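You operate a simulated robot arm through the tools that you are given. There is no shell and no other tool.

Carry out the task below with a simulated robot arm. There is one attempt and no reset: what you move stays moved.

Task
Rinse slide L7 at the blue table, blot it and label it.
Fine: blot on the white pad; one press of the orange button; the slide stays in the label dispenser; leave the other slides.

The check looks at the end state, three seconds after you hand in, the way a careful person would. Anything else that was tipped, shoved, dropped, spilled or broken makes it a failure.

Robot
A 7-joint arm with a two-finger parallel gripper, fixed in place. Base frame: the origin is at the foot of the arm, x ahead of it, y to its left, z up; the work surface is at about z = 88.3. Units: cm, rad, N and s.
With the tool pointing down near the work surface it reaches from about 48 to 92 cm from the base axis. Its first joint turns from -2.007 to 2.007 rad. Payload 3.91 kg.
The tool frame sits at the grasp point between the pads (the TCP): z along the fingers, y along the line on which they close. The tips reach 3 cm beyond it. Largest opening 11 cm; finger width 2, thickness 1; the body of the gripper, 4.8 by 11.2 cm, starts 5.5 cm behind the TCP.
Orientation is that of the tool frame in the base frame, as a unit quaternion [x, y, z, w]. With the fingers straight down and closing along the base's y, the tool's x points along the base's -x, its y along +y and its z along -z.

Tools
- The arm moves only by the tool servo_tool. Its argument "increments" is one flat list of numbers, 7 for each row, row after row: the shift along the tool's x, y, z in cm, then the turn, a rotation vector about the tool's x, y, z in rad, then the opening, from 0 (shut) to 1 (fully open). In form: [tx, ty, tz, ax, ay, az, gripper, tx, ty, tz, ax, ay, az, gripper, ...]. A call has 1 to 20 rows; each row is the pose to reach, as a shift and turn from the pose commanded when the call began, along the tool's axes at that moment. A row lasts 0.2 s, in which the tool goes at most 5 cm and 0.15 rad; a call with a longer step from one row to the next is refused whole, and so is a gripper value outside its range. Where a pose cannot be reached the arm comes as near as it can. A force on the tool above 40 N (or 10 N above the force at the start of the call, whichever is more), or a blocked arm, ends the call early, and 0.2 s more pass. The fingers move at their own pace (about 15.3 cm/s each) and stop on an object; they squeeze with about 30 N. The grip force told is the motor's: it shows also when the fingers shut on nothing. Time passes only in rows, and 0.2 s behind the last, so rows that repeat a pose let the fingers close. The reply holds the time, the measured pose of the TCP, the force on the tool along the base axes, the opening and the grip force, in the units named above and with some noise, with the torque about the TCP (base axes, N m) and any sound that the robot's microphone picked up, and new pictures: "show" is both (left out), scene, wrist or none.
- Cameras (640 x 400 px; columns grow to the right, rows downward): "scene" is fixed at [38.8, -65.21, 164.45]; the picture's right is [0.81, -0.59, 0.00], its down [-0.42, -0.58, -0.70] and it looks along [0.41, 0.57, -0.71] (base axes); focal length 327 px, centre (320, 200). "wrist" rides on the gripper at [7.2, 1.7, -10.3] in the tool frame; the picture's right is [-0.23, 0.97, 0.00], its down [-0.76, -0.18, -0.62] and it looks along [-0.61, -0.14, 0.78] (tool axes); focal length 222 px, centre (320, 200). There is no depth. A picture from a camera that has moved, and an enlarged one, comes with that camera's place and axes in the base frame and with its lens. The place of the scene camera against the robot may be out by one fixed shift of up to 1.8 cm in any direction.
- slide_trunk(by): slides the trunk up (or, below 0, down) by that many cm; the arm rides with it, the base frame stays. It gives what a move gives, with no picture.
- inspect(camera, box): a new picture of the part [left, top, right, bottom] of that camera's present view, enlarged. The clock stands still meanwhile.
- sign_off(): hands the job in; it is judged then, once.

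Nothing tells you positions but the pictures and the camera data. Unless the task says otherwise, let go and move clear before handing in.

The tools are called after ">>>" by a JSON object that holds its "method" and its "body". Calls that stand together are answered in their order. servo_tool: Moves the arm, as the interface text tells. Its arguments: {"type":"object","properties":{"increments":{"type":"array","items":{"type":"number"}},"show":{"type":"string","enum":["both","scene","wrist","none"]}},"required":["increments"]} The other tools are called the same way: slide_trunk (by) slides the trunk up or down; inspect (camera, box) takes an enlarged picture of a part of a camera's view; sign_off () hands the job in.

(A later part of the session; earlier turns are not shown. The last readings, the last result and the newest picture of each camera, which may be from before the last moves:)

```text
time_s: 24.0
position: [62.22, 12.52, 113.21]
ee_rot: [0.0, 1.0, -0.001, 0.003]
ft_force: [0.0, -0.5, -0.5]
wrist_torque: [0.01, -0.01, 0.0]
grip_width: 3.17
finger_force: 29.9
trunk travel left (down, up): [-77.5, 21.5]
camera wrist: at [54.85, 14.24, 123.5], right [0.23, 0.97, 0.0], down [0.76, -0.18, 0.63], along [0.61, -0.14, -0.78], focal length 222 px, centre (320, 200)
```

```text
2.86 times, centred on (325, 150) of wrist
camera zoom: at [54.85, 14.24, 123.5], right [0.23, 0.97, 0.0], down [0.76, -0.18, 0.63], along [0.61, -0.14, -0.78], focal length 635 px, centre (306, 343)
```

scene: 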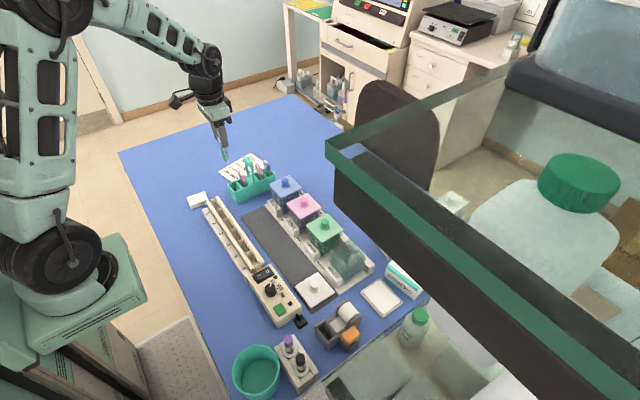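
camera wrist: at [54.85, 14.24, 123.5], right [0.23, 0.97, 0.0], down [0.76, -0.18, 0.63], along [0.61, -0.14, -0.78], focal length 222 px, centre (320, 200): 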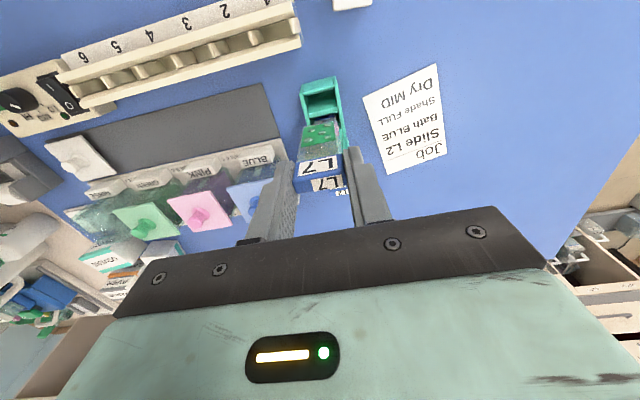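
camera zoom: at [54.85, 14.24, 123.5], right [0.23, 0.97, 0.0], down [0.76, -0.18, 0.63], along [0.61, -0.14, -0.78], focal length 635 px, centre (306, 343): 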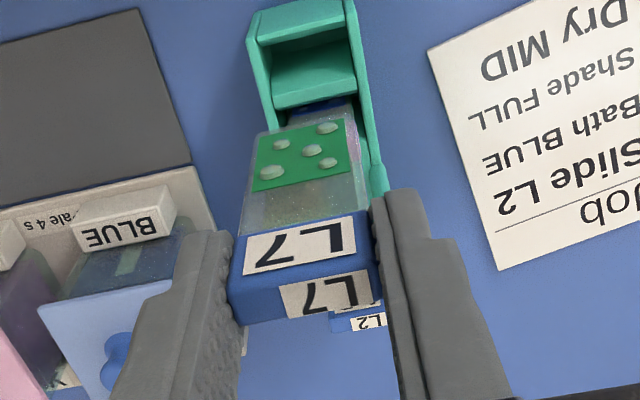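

L7 came out cleanly, with a green stain and droplets on its lower glass; its lower edge is about 9 cm below the TCP. I'll carry it high over the jars to above the RINSE jar.

>>> {"method": "servo_tool", "body": {"increments": [-0.5, -1.5, -1, 0, 0, 0, 0.2, -1.2, -4.5, -2, 0, 0, 0, 0.2, -2.2, -8, -2, 0, 0, 0, 0.2, -3.2, -11.5, -2, 0, 0, 0, 0.2, -4.2, -15, -2, 0, 0, 0, 0.2, -5.2, -18.5, -2, 0, 0, 0, 0.2, -6.2, -22, -2, 0, 0, 0, 0.2, -7.2, -25.5, -2, 0, 0, 0, 0.2, -8.2, -29, -2, 0, 0, 0, 0.2, -9.2, -32.5, -2, 0, 0, 0, 0.2, -10.2, -36, -2, 0, 0, 0, 0.2, -11.2, -39.5, -2, 0, 0, 0, 0.2, -12, -42.5, -2, 0, 0, 0, 0.2, -12, -42.5, -2, 0, 0, 0, 0.2], "show": "both"}}

>>> {"method": "inspect", "body": {"camera": "wrist", "box": [250, 40, 400, 220]}}

>>> {"method": "inspect", "body": {"camera": "scene", "box": [300, 170, 420, 300]}}

```text
time_s: 27.0
position: [74.09, -30.03, 115.05]
ee_rot: [0.0, 1.0, -0.001, 0.002]
ft_force: [0.2, 0.7, 0.5]
wrist_torque: [0.01, -0.02, 0.01]
grip_width: 3.15
finger_force: 29.8
trunk travel left (down, up): [-77.5, 21.5]
camera wrist: at [66.76, -28.37, 125.42], right [0.23, 0.97, 0.0], down [0.76, -0.18, 0.63], along [0.61, -0.14, -0.78], focal length 222 px, centre (320, 200)
```

scene: 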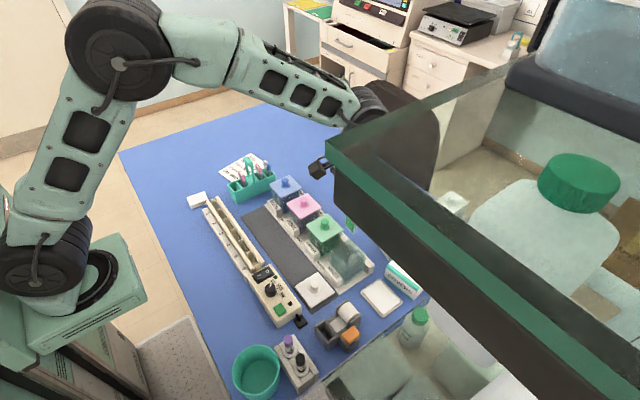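
wrist: 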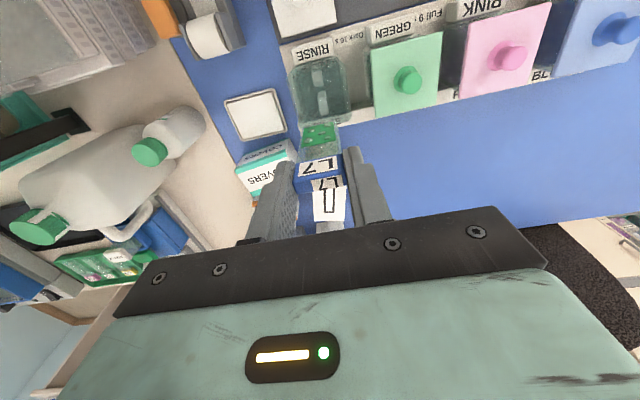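

```text
2.22 times, centred on (325, 130) of wrist
camera zoom: at [66.76, -28.37, 125.42], right [0.23, 0.97, 0.0], down [0.76, -0.18, 0.63], along [0.61, -0.14, -0.78], focal length 494 px, centre (309, 356)
```

zoom: 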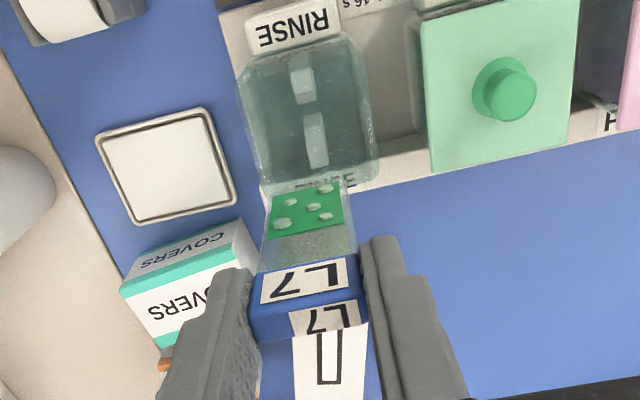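

```text
3.08 times, centred on (360, 235) of scene
camera zoom: at [38.8, -65.21, 164.45], right [0.81, -0.59, 0.0], down [-0.42, -0.58, -0.7], along [0.41, 0.57, -0.71], focal length 1007 px, centre (197, 92)
```

zoom: 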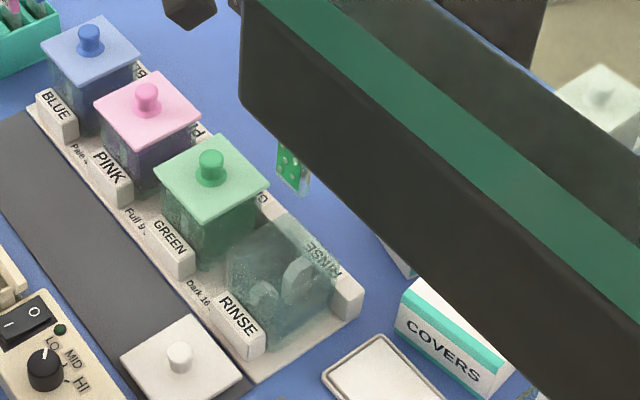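

L7 hangs over the RINSE jar, whose centre matches (74.3,-29.9). I'll zoom into the jar interior to check the ribs and liquid level before dipping.

>>> {"method": "inspect", "body": {"camera": "wrist", "box": [290, 45, 350, 135]}}

>>> {"method": "inspect", "body": {"camera": "scene", "box": [320, 195, 380, 285]}}

```text
4.44 times, centred on (320, 90) of wrist
camera zoom: at [66.76, -28.37, 125.42], right [0.23, 0.97, 0.0], down [0.76, -0.18, 0.63], along [0.61, -0.14, -0.78], focal length 987 px, centre (320, 689)
```

zoom: 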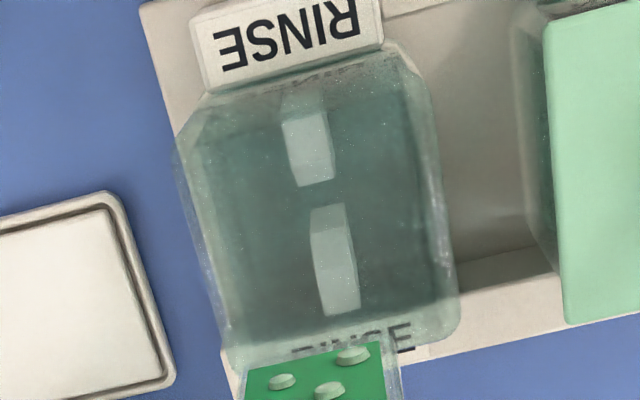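

```text
4.44 times, centred on (350, 240) of scene
camera zoom: at [38.8, -65.21, 164.45], right [0.81, -0.59, 0.0], down [-0.42, -0.58, -0.7], along [0.41, 0.57, -0.71], focal length 1455 px, centre (187, 22)
```

zoom: 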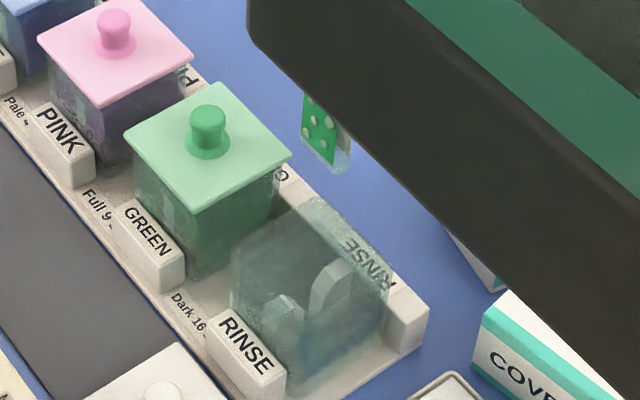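

The jar has two funnel-shaped guide fins leaving a slot across its middle (slot plane facing x), and the liquid and rim are visible. I'll lower until the slide's lower edge is just above the rim and check alignment again.

>>> {"method": "servo_tool", "body": {"increments": [-0.1, 0.05, 2, 0, 0, 0, 0.2, -0.15, 0.05, 4, 0, 0, 0, 0.2, -0.15, 0.05, 6, 0, 0, 0, 0.2, -0.15, 0.05, 7.5, 0, 0, 0, 0.2, -0.15, 0.05, 8, 0, 0, 0, 0.2, -0.15, 0.05, 8, 0, 0, 0, 0.2], "show": "both"}}

>>> {"method": "inspect", "body": {"camera": "wrist", "box": [270, 60, 370, 180]}}

>>> {"method": "inspect", "body": {"camera": "scene", "box": [320, 205, 384, 285]}}

```text
time_s: 28.4
position: [74.44, -29.77, 106.93]
ee_rot: [0.0, 1.0, -0.001, 0.001]
ft_force: [0.2, 1.0, -0.2]
wrist_torque: [-0.01, -0.01, 0.0]
grip_width: 3.16
finger_force: 29.7
trunk travel left (down, up): [-77.5, 21.5]
camera wrist: at [67.18, -28.12, 117.29], right [0.23, 0.97, 0.0], down [0.76, -0.18, 0.63], along [0.61, -0.14, -0.78], focal length 222 px, centre (320, 200)
```

scene: 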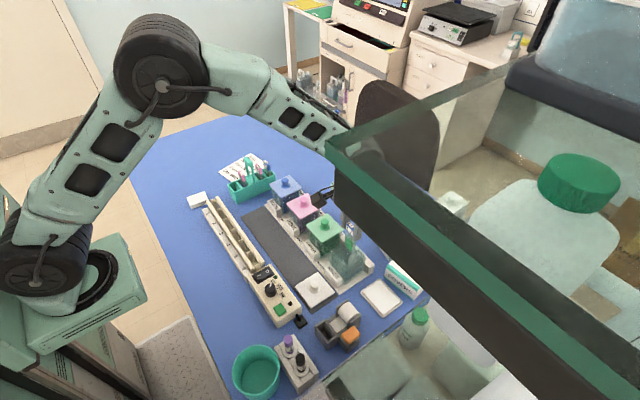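
wrist: 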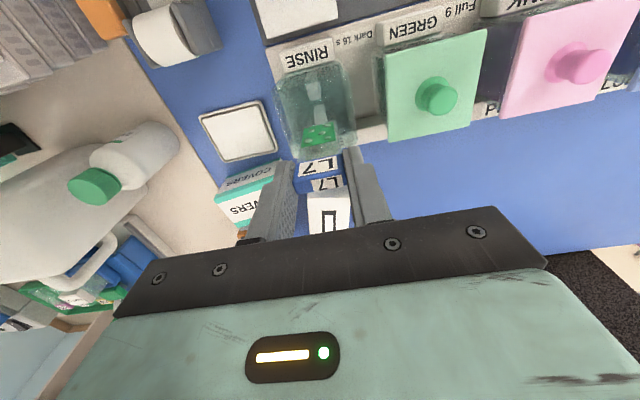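

```text
3.33 times, centred on (320, 120) of wrist
camera zoom: at [67.18, -28.12, 117.29], right [0.23, 0.97, 0.0], down [0.76, -0.18, 0.63], along [0.61, -0.14, -0.78], focal length 740 px, centre (320, 467)
```

zoom: 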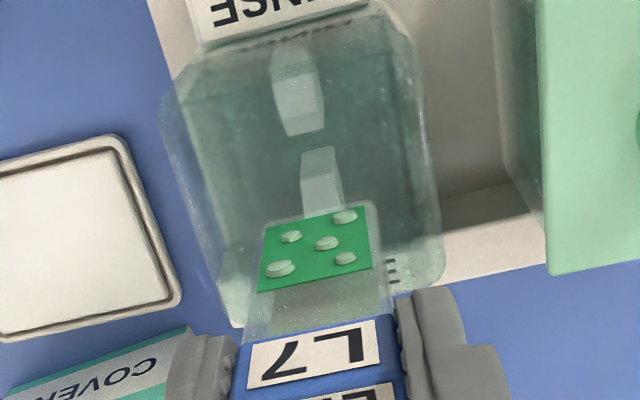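

```text
5.00 times, centred on (352, 245) of scene
camera zoom: at [38.8, -65.21, 164.45], right [0.81, -0.59, 0.0], down [-0.42, -0.58, -0.7], along [0.41, 0.57, -0.71], focal length 1637 px, centre (160, -25)
```

zoom: 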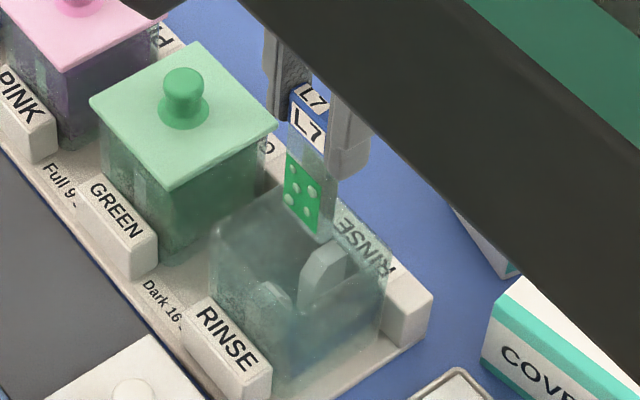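

The slide edge lines up with the slot between the fins. I'll keep lowering in small steps, watching the force.

>>> {"method": "servo_tool", "body": {"increments": [0, -0.1, 1, 0, 0, 0, 0.2, 0, -0.2, 2, 0, 0, 0, 0.2, 0, -0.2, 3, 0, 0, 0, 0.2, 0, -0.2, 3.5, 0, 0, 0, 0.2, 0, -0.2, 3.5, 0, 0, 0, 0.2], "show": "both"}}

>>> {"method": "inspect", "body": {"camera": "wrist", "box": [270, 50, 370, 180]}}

>>> {"method": "inspect", "body": {"camera": "scene", "box": [320, 205, 384, 285]}}

```text
time_s: 29.6
position: [74.47, -29.96, 103.55]
ee_rot: [-0.001, 1.0, -0.001, 0.001]
ft_force: [0.4, 0.2, -0.7]
wrist_torque: [0.02, -0.03, 0.03]
grip_width: 3.18
finger_force: 30.3
trunk travel left (down, up): [-77.5, 21.5]
camera wrist: at [67.24, -28.3, 113.82], right [0.23, 0.97, 0.0], down [0.76, -0.18, 0.63], along [0.61, -0.14, -0.78], focal length 222 px, centre (320, 200)
```

scene: 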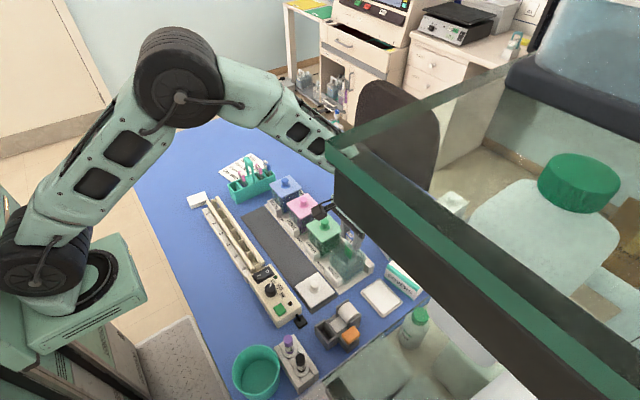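
wrist: 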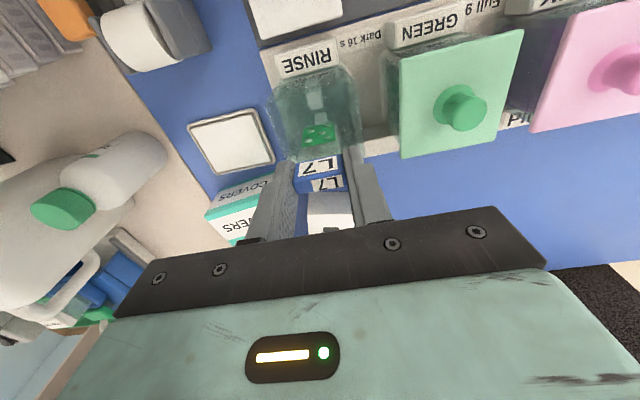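

```text
3.08 times, centred on (320, 115) of wrist
camera zoom: at [67.24, -28.3, 113.82], right [0.23, 0.97, 0.0], down [0.76, -0.18, 0.63], along [0.61, -0.14, -0.78], focal length 684 px, centre (320, 462)
```

zoom: 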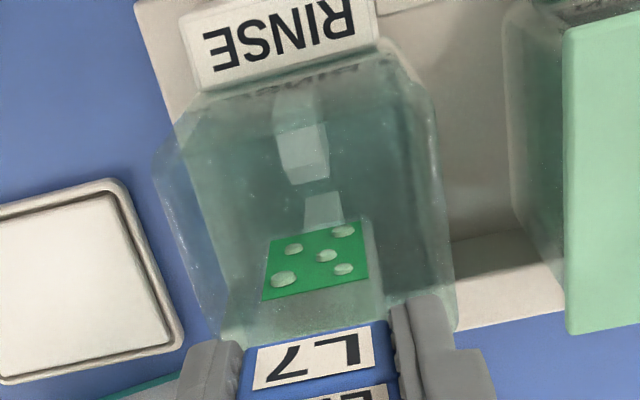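

```text
5.00 times, centred on (352, 245) of scene
camera zoom: at [38.8, -65.21, 164.45], right [0.81, -0.59, 0.0], down [-0.42, -0.58, -0.7], along [0.41, 0.57, -0.71], focal length 1637 px, centre (160, -25)
```

zoom: 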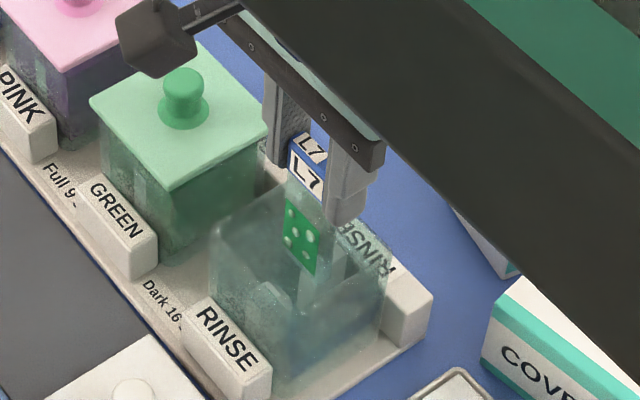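

Forces are near zero and the slide is entering the jar. I'll shift 0.2 cm toward -x and go 2 cm deeper.

>>> {"method": "servo_tool", "body": {"increments": [0.2, 0, 0.5, 0, 0, 0, 0.2, 0.2, 0, 1, 0, 0, 0, 0.2, 0.2, 0, 1.5, 0, 0, 0, 0.2, 0.2, 0, 2, 0, 0, 0, 0.2, 0.2, 0, 2, 0, 0, 0, 0.2], "show": "wrist"}}

>>> {"method": "inspect", "body": {"camera": "wrist", "box": [270, 50, 370, 180]}}

>>> {"method": "inspect", "body": {"camera": "scene", "box": [320, 205, 384, 285]}}

```text
time_s: 30.8
position: [74.21, -30.11, 101.5]
ee_rot: [0.0, 1.0, -0.001, 0.001]
ft_force: [-4.9, -0.1, -2.6]
wrist_torque: [0.0, 0.38, 0.01]
grip_width: 3.15
finger_force: 30.4
trunk travel left (down, up): [-77.5, 21.5]
camera wrist: at [67.01, -28.4, 111.83], right [0.23, 0.97, 0.0], down [0.76, -0.18, 0.62], along [0.61, -0.14, -0.78], focal length 222 px, centre (320, 200)
```

wrist: 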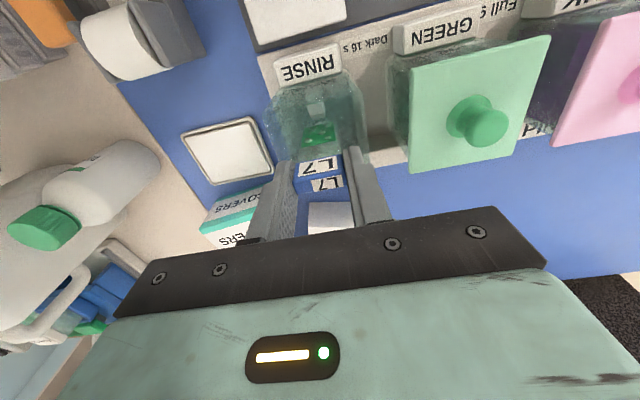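

```text
3.08 times, centred on (320, 115) of wrist
camera zoom: at [67.01, -28.4, 111.83], right [0.23, 0.97, 0.0], down [0.76, -0.18, 0.62], along [0.61, -0.14, -0.78], focal length 684 px, centre (320, 462)
```

zoom: 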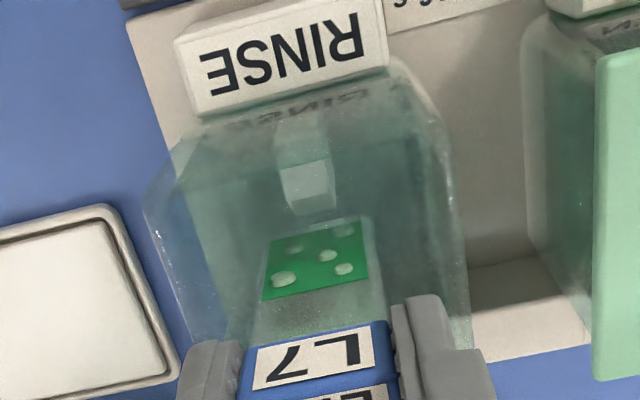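

```text
5.00 times, centred on (352, 245) of scene
camera zoom: at [38.8, -65.21, 164.45], right [0.81, -0.59, 0.0], down [-0.42, -0.58, -0.7], along [0.41, 0.57, -0.71], focal length 1637 px, centre (160, -25)
```

zoom: 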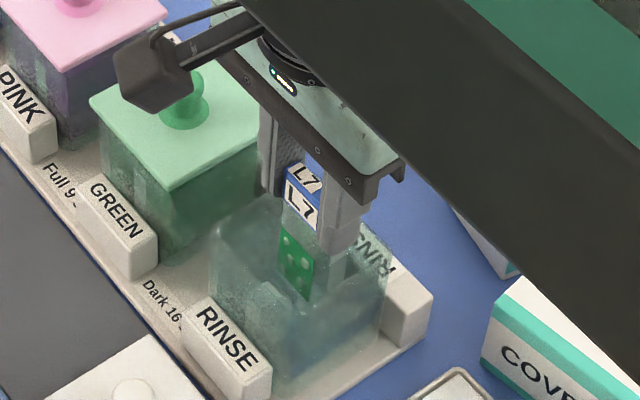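

There is light contact now (Fx ≈ -5 N), so the slide is touching one of the guide fins. I'll nudge 0.2 cm toward -x to see whether the contact eases.

>>> {"method": "servo_tool", "body": {"increments": [0.2, 0, 0, 0, 0, 0, 0.2, 0.2, 0, 0, 0, 0, 0, 0.2], "show": "none"}}

```text
time_s: 31.4
position: [74.21, -30.14, 101.73]
ee_rot: [0.0, 1.0, -0.001, 0.001]
ft_force: [-0.7, -0.6, 0.1]
wrist_torque: [0.01, 0.0, -0.02]
grip_width: 3.17
finger_force: 30.2
trunk travel left (down, up): [-77.5, 21.5]
```

The contact has eased (the far fin was touching). I'll lower further in small steps.

>>> {"method": "servo_tool", "body": {"increments": [0, 0, 0.4, 0, 0, 0, 0.2, 0, 0, 0.8, 0, 0, 0, 0.2, 0, 0, 1.2, 0, 0, 0, 0.2, 0, 0, 1.2, 0, 0, 0, 0.2], "show": "wrist"}}

>>> {"method": "inspect", "body": {"camera": "wrist", "box": [270, 50, 370, 180]}}

>>> {"method": "inspect", "body": {"camera": "scene", "box": [320, 205, 384, 285]}}

```text
time_s: 32.4
position: [74.23, -30.13, 100.33]
ee_rot: [0.0, 1.0, 0.0, 0.002]
ft_force: [-0.3, 0.1, -0.5]
wrist_torque: [-0.01, -0.04, -0.01]
grip_width: 3.17
finger_force: 29.8
trunk travel left (down, up): [-77.5, 21.5]
camera wrist: at [66.96, -28.39, 110.71], right [0.23, 0.97, 0.0], down [0.76, -0.18, 0.63], along [0.61, -0.14, -0.78], focal length 222 px, centre (320, 200)
```

wrist: 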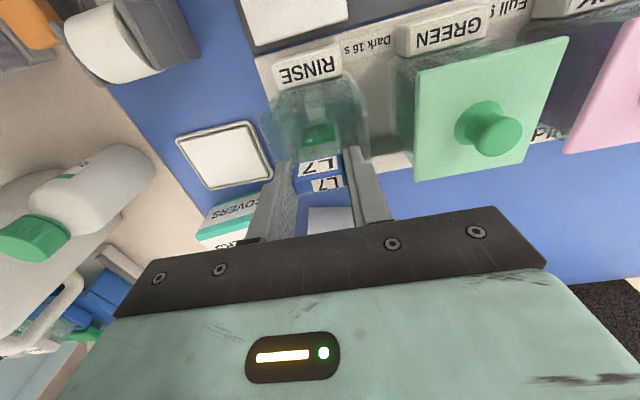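

```text
3.08 times, centred on (320, 115) of wrist
camera zoom: at [66.96, -28.39, 110.71], right [0.23, 0.97, 0.0], down [0.76, -0.18, 0.63], along [0.61, -0.14, -0.78], focal length 684 px, centre (320, 462)
```

zoom: 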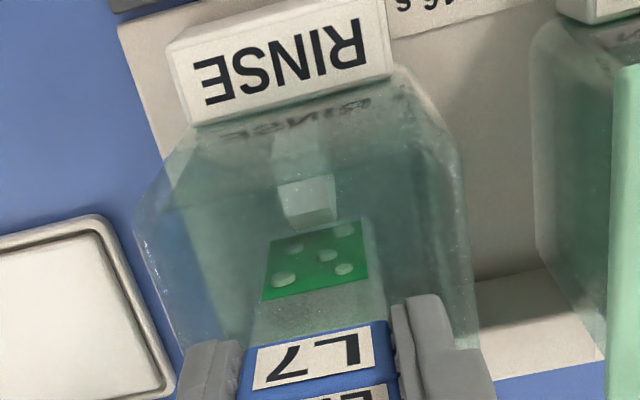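

```text
5.00 times, centred on (352, 245) of scene
camera zoom: at [38.8, -65.21, 164.45], right [0.81, -0.59, 0.0], down [-0.42, -0.58, -0.7], along [0.41, 0.57, -0.71], focal length 1637 px, centre (160, -25)
```

zoom: 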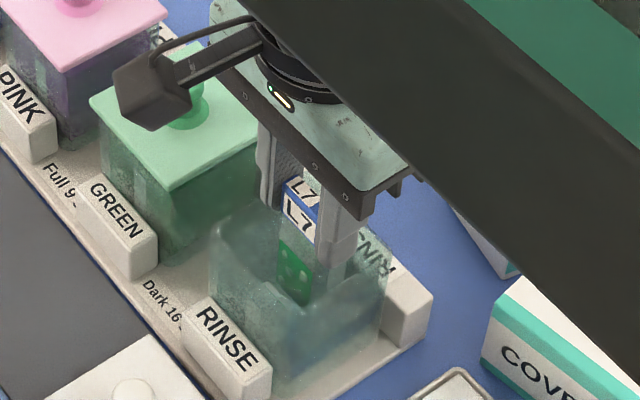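

No contact force now. I'll go 0.8 cm deeper so the whole stained area is under the rinse.

>>> {"method": "servo_tool", "body": {"increments": [0, 0, 0.3, 0, 0, 0, 0.2, 0, 0, 0.6, 0, 0, 0, 0.2, 0, 0, 0.8, 0, 0, 0, 0.2, 0, 0, 0.8, 0, 0, 0, 0.2], "show": "wrist"}}

>>> {"method": "inspect", "body": {"camera": "wrist", "box": [270, 50, 370, 180]}}

>>> {"method": "inspect", "body": {"camera": "scene", "box": [330, 225, 380, 285]}}

```text
time_s: 33.4
position: [74.01, -30.07, 99.58]
ee_rot: [0.0, 1.0, -0.001, 0.002]
ft_force: [0.3, -1.1, -1.7]
wrist_torque: [0.0, -0.02, 0.0]
grip_width: 3.14
finger_force: 29.8
trunk travel left (down, up): [-77.5, 21.5]
camera wrist: at [66.79, -28.41, 109.92], right [0.23, 0.97, 0.0], down [0.76, -0.18, 0.63], along [0.61, -0.14, -0.78], focal length 222 px, centre (320, 200)
```

wrist: 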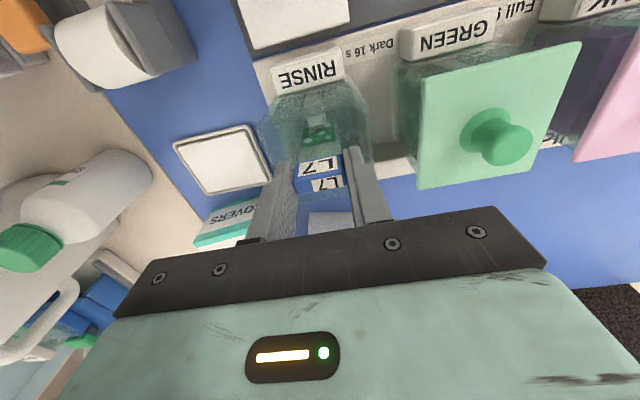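

```text
3.08 times, centred on (320, 115) of wrist
camera zoom: at [66.79, -28.41, 109.92], right [0.23, 0.97, 0.0], down [0.76, -0.18, 0.63], along [0.61, -0.14, -0.78], focal length 684 px, centre (320, 462)
```

zoom: 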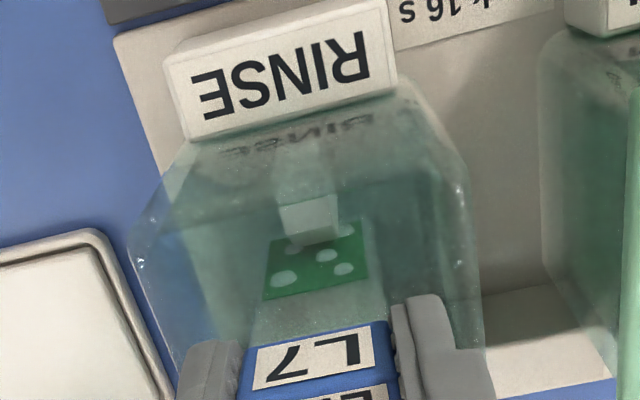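

```text
6.67 times, centred on (355, 255) of scene
camera zoom: at [38.8, -65.21, 164.45], right [0.81, -0.59, 0.0], down [-0.42, -0.58, -0.7], along [0.41, 0.57, -0.71], focal length 2183 px, centre (87, -167)
```

zoom: 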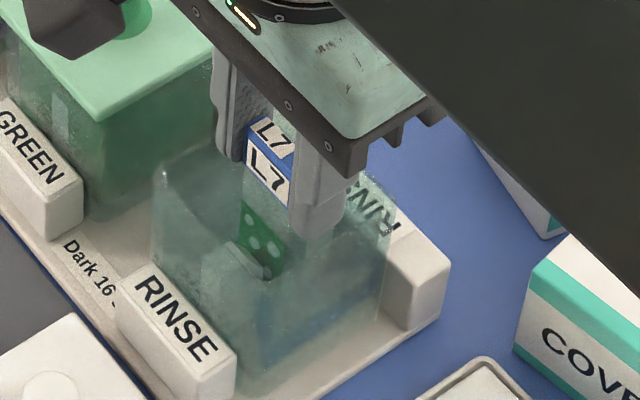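

The slide now sits in the slot between the fins with its stained part in the rinse. I'll hold it there about 4 s with a gentle up-and-down agitation.

>>> {"method": "servo_tool", "body": {"increments": [0, 0, 0.2, 0, 0, 0, 0.2, 0, 0, 0.3, 0, 0, 0, 0.2, 0, 0, 0.3, 0, 0, 0, 0.2, 0, 0, 0, 0, 0, 0, 0.2, 0, 0, -0.3, 0, 0, 0, 0.2, 0, 0, -0.3, 0, 0, 0, 0.2, 0, 0, 0, 0, 0, 0, 0.2, 0, 0, 0.3, 0, 0, 0, 0.2, 0, 0, 0.3, 0, 0, 0, 0.2, 0, 0, 0, 0, 0, 0, 0.2, 0, 0, -0.3, 0, 0, 0, 0.2, 0, 0, -0.3, 0, 0, 0, 0.2, 0, 0, 0, 0, 0, 0, 0.2, 0, 0, 0.3, 0, 0, 0, 0.2, 0, 0, 0.3, 0, 0, 0, 0.2, 0, 0, 0.3, 0, 0, 0, 0.2, 0, 0, 0.3, 0, 0, 0, 0.2, 0, 0, 0.3, 0, 0, 0, 0.2, 0, 0, 0.3, 0, 0, 0, 0.2, 0, 0, 0.3, 0, 0, 0, 0.2], "show": "wrist"}}

>>> {"method": "inspect", "body": {"camera": "wrist", "box": [270, 50, 370, 180]}}

```text
time_s: 37.6
position: [73.97, -30.04, 99.28]
ee_rot: [0.0, 1.0, -0.001, 0.001]
ft_force: [0.2, 0.0, -1.5]
wrist_torque: [0.04, -0.03, 0.01]
grip_width: 3.15
finger_force: 30.4
trunk travel left (down, up): [-77.5, 21.5]
camera wrist: at [66.8, -28.32, 109.56], right [0.23, 0.97, 0.0], down [0.76, -0.18, 0.63], along [0.61, -0.14, -0.78], focal length 222 px, centre (320, 200)
```

wrist: 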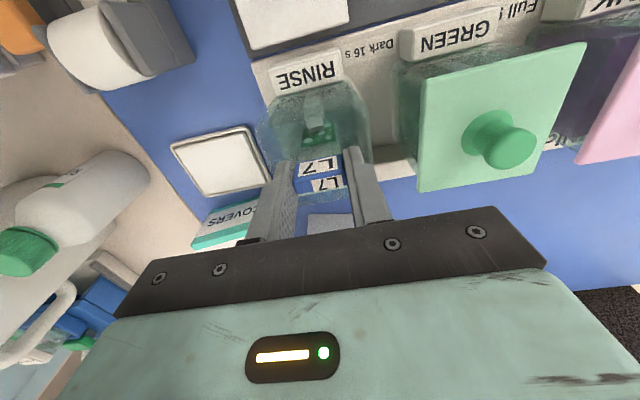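

```text
3.08 times, centred on (320, 115) of wrist
camera zoom: at [66.8, -28.32, 109.56], right [0.23, 0.97, 0.0], down [0.76, -0.18, 0.63], along [0.61, -0.14, -0.78], focal length 684 px, centre (320, 462)
```

zoom: 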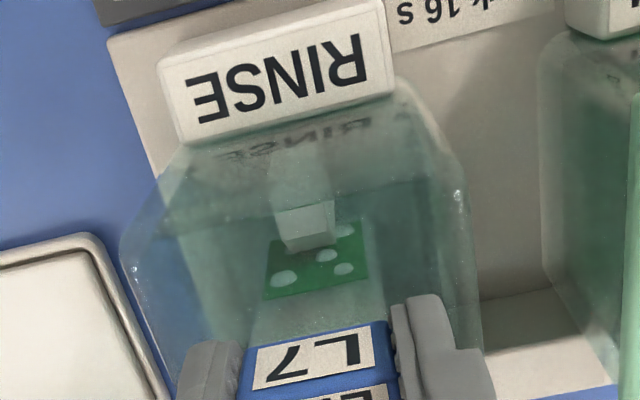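

I'll hold a couple of seconds more, then lift straight up and pause over the jar so it drains back into it.

>>> {"method": "servo_tool", "body": {"increments": [0, 0, 0, 0, 0, 0, 0.2, 0, 0, -0.3, 0, 0, 0, 0.2, 0, 0, -0.3, 0, 0, 0, 0.2, 0, 0, 0, 0, 0, 0, 0.2, 0, 0, 0, 0, 0, 0, 0.2, 0, 0, 0, 0, 0, 0, 0.2, 0, 0, 0, 0, 0, 0, 0.2, 0, 0, 0, 0, 0, 0, 0.2, 0, 0, -0.7, 0, 0, 0, 0.2, 0, 0, -1.4, 0, 0, 0, 0.2, 0, 0, -2.1, 0, 0, 0, 0.2, 0, 0, -2.8, 0, 0, 0, 0.2, 0, 0, -3.5, 0, 0, 0, 0.2, 0, 0, -4.5, 0, 0, 0, 0.2, 0, 0, -5.5, 0, 0, 0, 0.2, 0, 0, -7, 0, 0, 0, 0.2, 0, 0, -7, 0, 0, 0, 0.2, 0, 0, -7, 0, 0, 0, 0.2, 0, 0, -7, 0, 0, 0, 0.2, 0, 0, -7, 0, 0, 0, 0.2], "show": "both"}}

>>> {"method": "inspect", "body": {"camera": "wrist", "box": [270, 50, 370, 180]}}

>>> {"method": "inspect", "body": {"camera": "scene", "box": [320, 205, 384, 285]}}

```text
time_s: 41.8
position: [74.08, -30.2, 106.2]
ee_rot: [0.001, 1.0, -0.002, 0.001]
ft_force: [-0.5, -0.1, -1.3]
wrist_torque: [-0.01, 0.02, 0.03]
grip_width: 3.15
finger_force: 30.1
trunk travel left (down, up): [-77.5, 21.5]
camera wrist: at [66.86, -28.4, 116.43], right [0.23, 0.97, 0.0], down [0.76, -0.18, 0.63], along [0.61, -0.14, -0.78], focal length 222 px, centre (320, 200)
```

scene: 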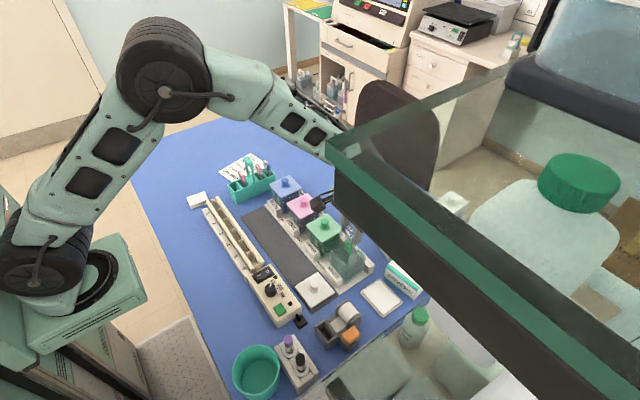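
wrist: 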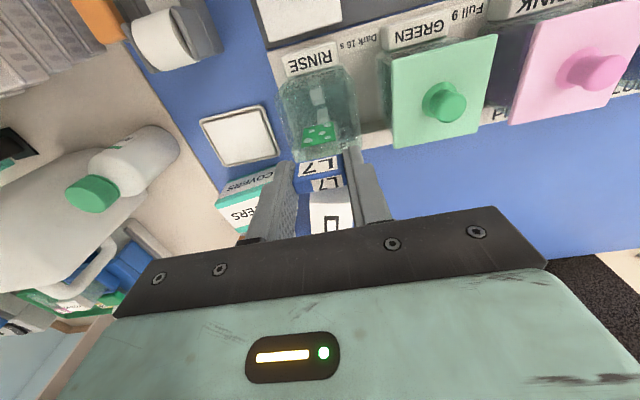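

```text
3.08 times, centred on (320, 115) of wrist
camera zoom: at [66.86, -28.4, 116.43], right [0.23, 0.97, 0.0], down [0.76, -0.18, 0.63], along [0.61, -0.14, -0.78], focal length 684 px, centre (320, 462)
```

zoom: 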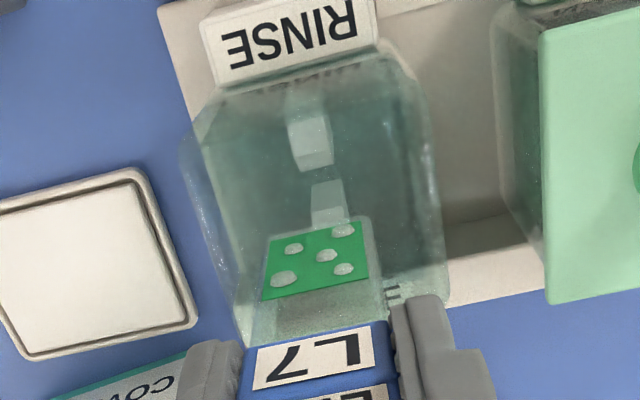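

```text
5.00 times, centred on (352, 245) of scene
camera zoom: at [38.8, -65.21, 164.45], right [0.81, -0.59, 0.0], down [-0.42, -0.58, -0.7], along [0.41, 0.57, -0.71], focal length 1637 px, centre (160, -25)
```

zoom: 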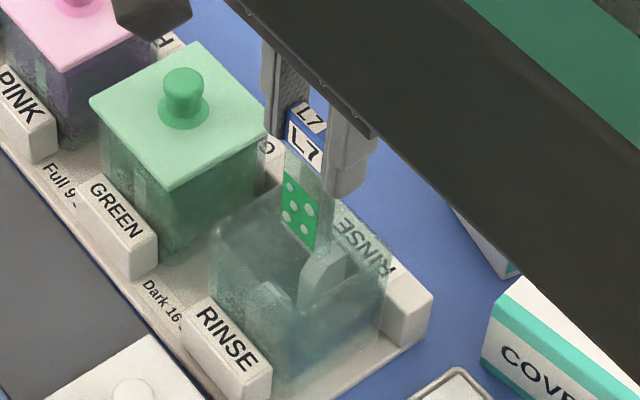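

The rinse changed the look of the slide (spots no longer green-tinted), so it is rinsed and wet. Next I'll carry it over to the white pad at about (75.5,-40), keeping the lower edge above the jar rim.

>>> {"method": "servo_tool", "body": {"increments": [0, 0, -1.5, 0, 0, 0, 0.2, 0, 0, -3.5, 0, 0, 0, 0.2, -0.3, -2.5, -4, 0, 0, 0, 0.2, -0.6, -5, -4, 0, 0, 0, 0.2, -1, -7.5, -4, 0, 0, 0, 0.2, -1.4, -9.8, -4, 0, 0, 0, 0.2, -1.4, -9.8, -4, 0, 0, 0, 0.2], "show": "both"}}

>>> {"method": "inspect", "body": {"camera": "wrist", "box": [250, 40, 400, 200]}}

```text
time_s: 43.4
position: [75.37, -40.04, 110.34]
ee_rot: [0.0, 1.0, -0.001, 0.002]
ft_force: [0.5, 0.0, -0.7]
wrist_torque: [0.0, -0.01, 0.03]
grip_width: 3.14
finger_force: 30.1
trunk travel left (down, up): [-77.5, 21.5]
camera wrist: at [68.03, -38.31, 120.67], right [0.23, 0.97, 0.0], down [0.76, -0.18, 0.63], along [0.61, -0.14, -0.78], focal length 222 px, centre (320, 200)
```

scene: 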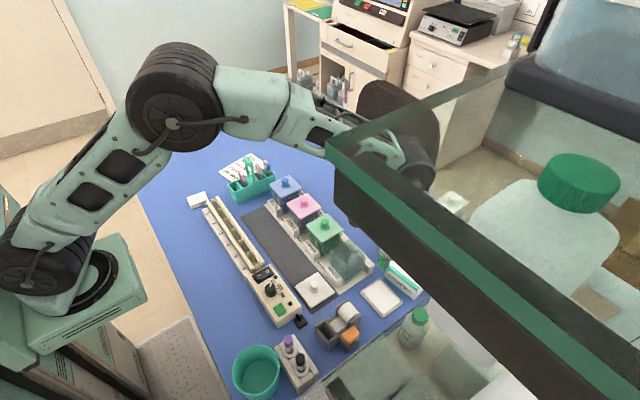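
wrist: 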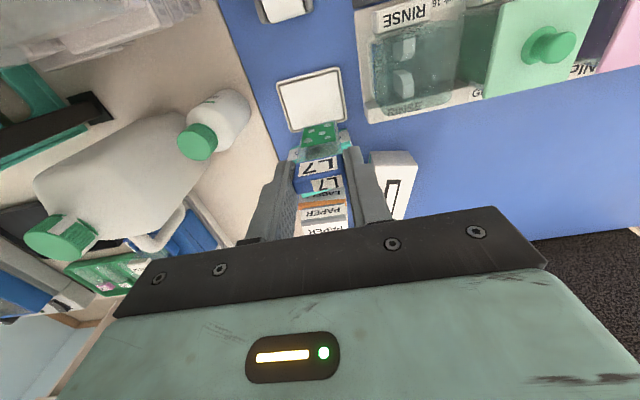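

```text
2.50 times, centred on (325, 120) of wrist
camera zoom: at [68.03, -38.31, 120.67], right [0.23, 0.97, 0.0], down [0.76, -0.18, 0.63], along [0.61, -0.14, -0.78], focal length 555 px, centre (308, 400)
```

zoom: 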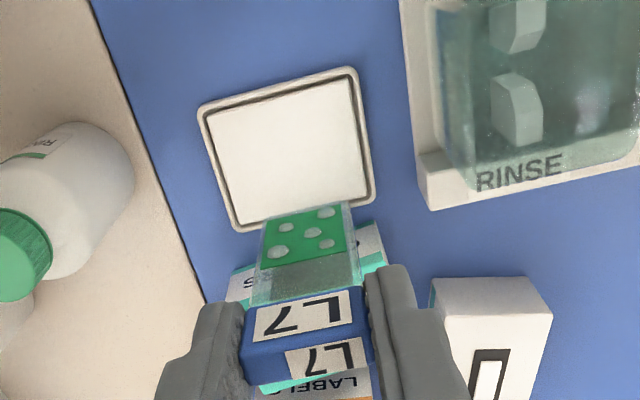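

The pad lies right below the slide. I'll descend to about 2 cm above it, then approach slowly.

>>> {"method": "servo_tool", "body": {"increments": [0, 0, 2.5, 0, 0, 0, 0.2, 0, 0, 5, 0, 0, 0, 0.2, 0, 0, 7.5, 0, 0, 0, 0.2, 0, 0, 9.5, 0, 0, 0, 0.2, 0, 0, 9.5, 0, 0, 0, 0.2], "show": "both"}}

>>> {"method": "inspect", "body": {"camera": "wrist", "box": [250, 60, 400, 200]}}

>>> {"method": "inspect", "body": {"camera": "scene", "box": [340, 240, 430, 330]}}

```text
time_s: 44.6
position: [75.43, -40.03, 100.7]
ee_rot: [0.0, 1.0, -0.001, 0.002]
ft_force: [-0.2, -0.4, -0.3]
wrist_torque: [0.0, -0.02, 0.05]
grip_width: 3.15
finger_force: 30.3
trunk travel left (down, up): [-77.5, 21.5]
camera wrist: at [68.13, -38.29, 110.92], right [0.23, 0.97, 0.0], down [0.76, -0.18, 0.63], along [0.61, -0.14, -0.78], focal length 222 px, centre (320, 200)
```

scene: 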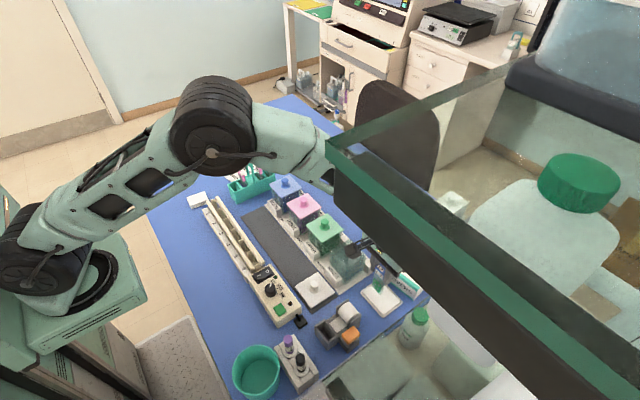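
wrist: 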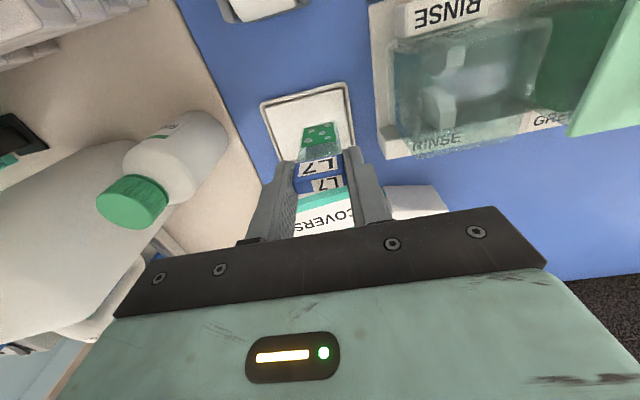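

```text
2.86 times, centred on (325, 130) of wrist
camera zoom: at [68.13, -38.29, 110.92], right [0.23, 0.97, 0.0], down [0.76, -0.18, 0.63], along [0.61, -0.14, -0.78], focal length 635 px, centre (306, 400)
```

zoom: 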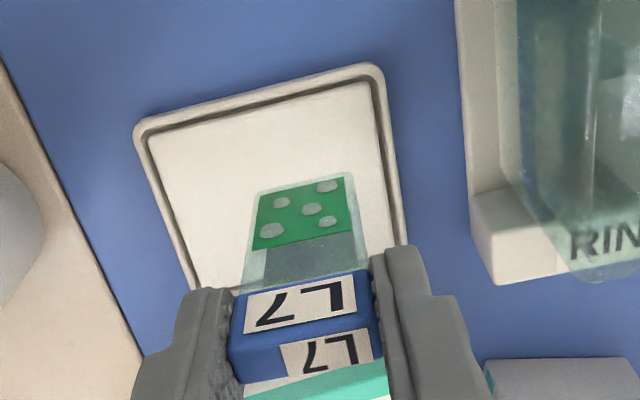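

```text
4.44 times, centred on (385, 285) of scene
camera zoom: at [38.8, -65.21, 164.45], right [0.81, -0.59, 0.0], down [-0.42, -0.58, -0.7], along [0.41, 0.57, -0.71], focal length 1455 px, centre (31, -178)
```

zoom: 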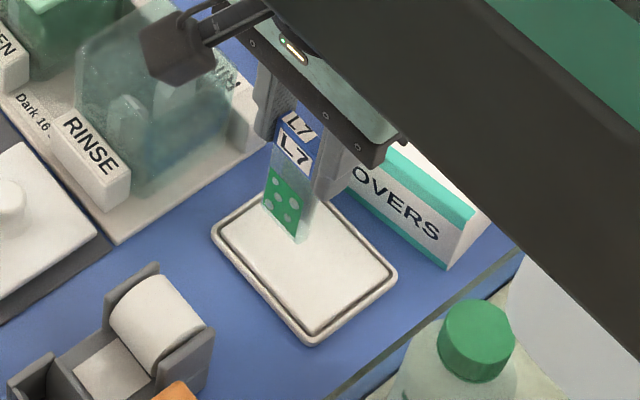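

The slide is about 2 cm above the pad. I'll lower in small steps until light contact.

>>> {"method": "servo_tool", "body": {"increments": [0, 0, 0.5, 0, 0, 0, 0.2, 0, 0, 1, 0, 0, 0, 0.2, 0, 0, 1.4, 0, 0, 0, 0.2, 0, 0, 1.4, 0, 0, 0, 0.2], "show": "none"}}

```text
time_s: 45.6
position: [75.56, -39.8, 99.39]
ee_rot: [0.0, 1.0, -0.001, 0.001]
ft_force: [0.0, 0.4, -0.9]
wrist_torque: [0.01, 0.0, 0.01]
grip_width: 3.16
finger_force: 30.1
trunk travel left (down, up): [-77.5, 21.5]
```

>>> {"method": "servo_tool", "body": {"increments": [0, 0, 0.2, 0, 0, 0, 0.2, 0, 0, 0.4, 0, 0, 0, 0.2, 0, 0, 0.4, 0, 0, 0, 0.2], "show": "none"}}

>>> {"method": "inspect", "body": {"camera": "scene", "box": [360, 250, 420, 310]}}

```text
time_s: 46.4
position: [75.61, -39.95, 99.06]
ee_rot: [0.0, 1.0, 0.0, 0.001]
ft_force: [0.7, -0.1, -0.5]
wrist_torque: [-0.03, 0.02, -0.01]
grip_width: 3.13
finger_force: 30.0
trunk travel left (down, up): [-77.5, 21.5]
```

```text
6.67 times, centred on (390, 280) of scene
camera zoom: at [38.8, -65.21, 164.45], right [0.81, -0.59, 0.0], down [-0.42, -0.58, -0.7], along [0.41, 0.57, -0.71], focal length 2183 px, centre (-147, -333)
```

zoom: 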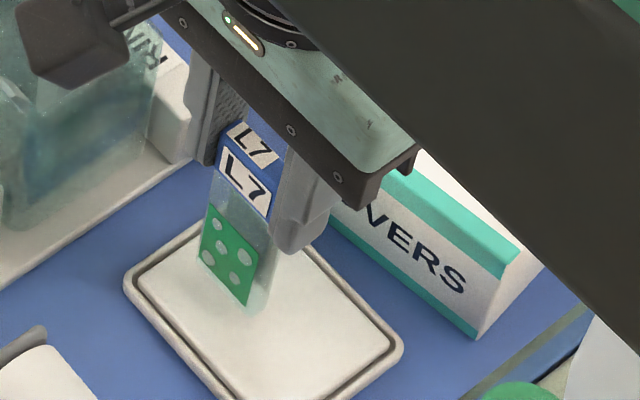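

>>> {"method": "servo_tool", "body": {"increments": [0, 0, 0.15, 0, 0, 0, 0.2, 0, 0, 0.3, 0, 0, 0, 0.2, 0, 0, 0.3, 0, 0, 0, 0.2], "show": "none"}}

```text
time_s: 47.2
position: [75.45, -39.95, 98.63]
ee_rot: [-0.001, 1.0, -0.001, 0.001]
ft_force: [-0.2, 0.0, -0.3]
wrist_torque: [0.0, 0.01, 0.01]
grip_width: 3.16
finger_force: 30.3
trunk travel left (down, up): [-77.5, 21.5]
```

>>> {"method": "servo_tool", "body": {"increments": [0, 0, 0.1, 0, 0, 0, 0.2, 0, 0, 0.2, 0, 0, 0, 0.2, 0, 0, 0.3, 0, 0, 0, 0.2, 0, 0, 0.3, 0, 0, 0, 0.2], "show": "none"}}

```text
time_s: 48.2
position: [75.39, -39.75, 98.43]
ee_rot: [0.0, 1.0, -0.001, 0.001]
ft_force: [-0.9, 0.6, 3.8]
wrist_torque: [0.1, 0.07, -0.01]
grip_width: 3.14
finger_force: 30.3
trunk travel left (down, up): [-77.5, 21.5]
```

The edge is now on the pad (Fz ≈ 3.8 N). I'll hold it there for about 2.5 s and look.

>>> {"method": "servo_tool", "body": {"increments": [0, 0, 0.05, 0, 0, 0, 0.2, 0, 0, 0.05, 0, 0, 0, 0.2, 0, 0, 0.05, 0, 0, 0, 0.2, 0, 0, 0.05, 0, 0, 0, 0.2, 0, 0, 0.05, 0, 0, 0, 0.2, 0, 0, 0.05, 0, 0, 0, 0.2, 0, 0, 0.05, 0, 0, 0, 0.2, 0, 0, 0.05, 0, 0, 0, 0.2, 0, 0, 0.05, 0, 0, 0, 0.2, 0, 0, 0.05, 0, 0, 0, 0.2, 0, 0, 0.05, 0, 0, 0, 0.2, 0, 0, 0.05, 0, 0, 0, 0.2], "show": "both"}}

>>> {"method": "inspect", "body": {"camera": "wrist", "box": [270, 80, 370, 180]}}

>>> {"method": "inspect", "body": {"camera": "scene", "box": [360, 250, 420, 310]}}

```text
time_s: 50.8
position: [75.54, -39.86, 98.42]
ee_rot: [0.0, 1.0, -0.001, 0.002]
ft_force: [-0.2, 0.3, 0.0]
wrist_torque: [-0.03, -0.02, 0.02]
grip_width: 3.18
finger_force: 30.5
trunk travel left (down, up): [-77.5, 21.5]
camera wrist: at [68.26, -38.16, 108.73], right [0.23, 0.97, 0.0], down [0.76, -0.18, 0.63], along [0.61, -0.14, -0.78], focal length 222 px, centre (320, 200)
```

scene: 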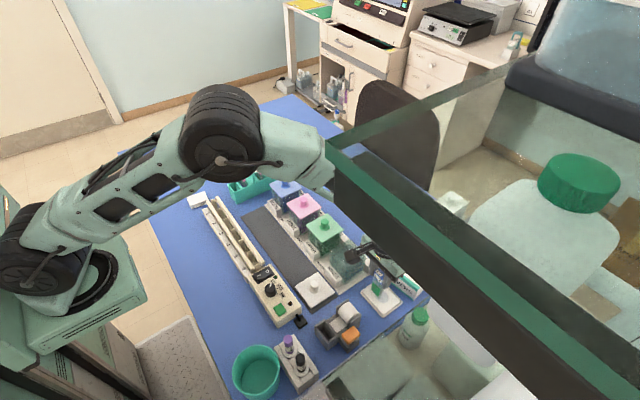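
wrist: 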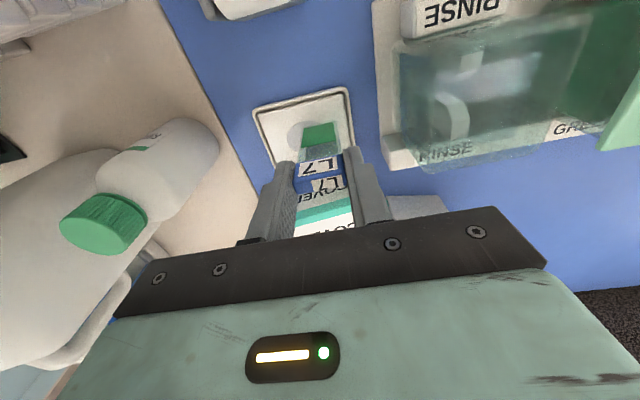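

```text
4.00 times, centred on (320, 130) of wrist
camera zoom: at [68.26, -38.16, 108.73], right [0.23, 0.97, 0.0], down [0.76, -0.18, 0.63], along [0.61, -0.14, -0.78], focal length 888 px, centre (320, 480)
```

zoom: 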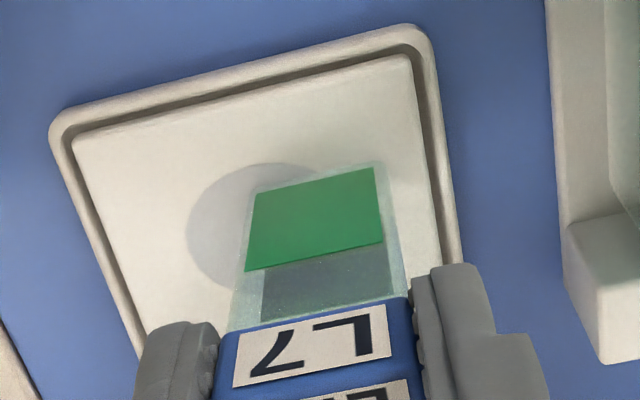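

```text
6.67 times, centred on (390, 280) of scene
camera zoom: at [38.8, -65.21, 164.45], right [0.81, -0.59, 0.0], down [-0.42, -0.58, -0.7], along [0.41, 0.57, -0.71], focal length 2183 px, centre (-147, -333)
```

zoom: 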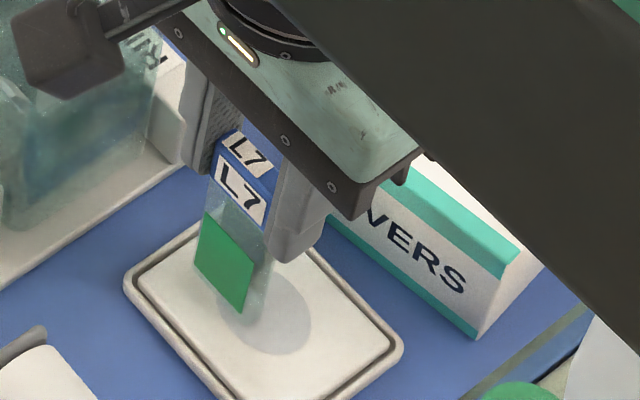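

Blotting worked: the droplets are gone from the slide and a wet mark shows on the pad. I'll lift and carry L7 over to above the dispenser pocket.

>>> {"method": "servo_tool", "body": {"increments": [0, 0, -1, 0, 0, 0, 0.2, 0, 0, -3, 0, 0, 0, 0.2, 0, 0, -6, 0, 0, 0, 0.2, 0, 0, -9, 0, 0, 0, 0.2, 0, 0, -12, 0, 0, 0, 0.2, 3, -0.2, -12.6, 0, 0, 0, 0.2, 6.5, -0.4, -12.6, 0, 0, 0, 0.2, 10, -0.7, -12.6, 0, 0, 0, 0.2, 13.5, -0.9, -12.6, 0, 0, 0, 0.2, 16, -1.1, -12.6, 0, 0, 0, 0.2, 16, -1.1, -12.6, 0, 0, 0, 0.2], "show": "both"}}

>>> {"method": "inspect", "body": {"camera": "wrist", "box": [250, 30, 400, 200]}}

>>> {"method": "inspect", "body": {"camera": "scene", "box": [290, 260, 390, 360]}}

```text
time_s: 53.2
position: [59.51, -40.78, 110.83]
ee_rot: [-0.001, 1.0, -0.001, 0.001]
ft_force: [-0.3, -0.4, -1.8]
wrist_torque: [0.0, -0.02, 0.0]
grip_width: 3.15
finger_force: 29.6
trunk travel left (down, up): [-77.5, 21.5]
camera wrist: at [52.29, -39.12, 121.11], right [0.23, 0.97, 0.0], down [0.76, -0.18, 0.63], along [0.61, -0.14, -0.78], focal length 222 px, centre (320, 200)
```

scene: 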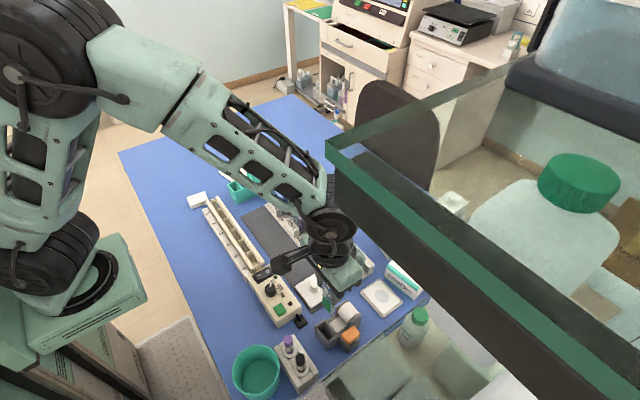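
wrist: 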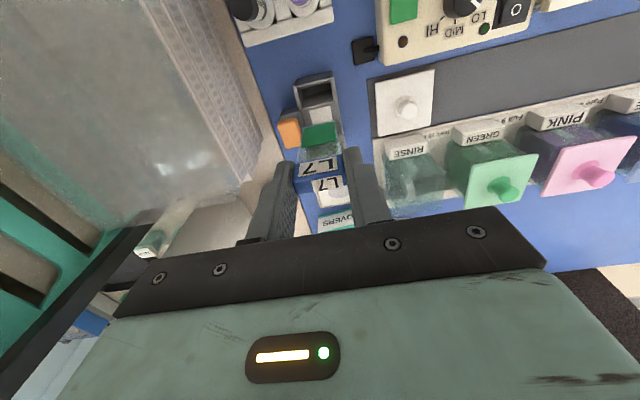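

```text
2.35 times, centred on (325, 115) of wrist
camera zoom: at [52.29, -39.12, 121.11], right [0.23, 0.97, 0.0], down [0.76, -0.18, 0.63], along [0.61, -0.14, -0.78], focal length 523 px, centre (308, 400)
```

zoom: 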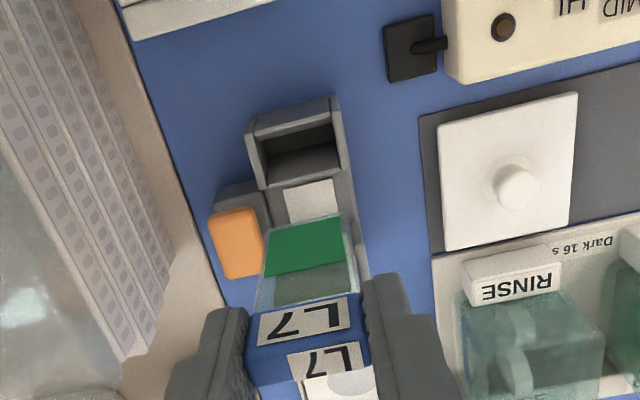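

```text
4.00 times, centred on (340, 310) of scene
camera zoom: at [38.8, -65.21, 164.45], right [0.81, -0.59, 0.0], down [-0.42, -0.58, -0.7], along [0.41, 0.57, -0.71], focal length 1310 px, centre (240, -240)
```

zoom: 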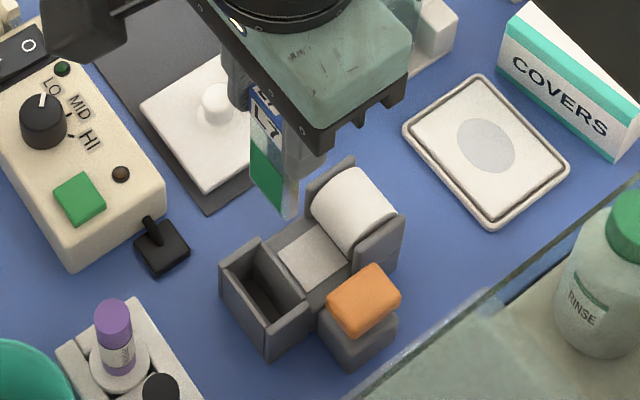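

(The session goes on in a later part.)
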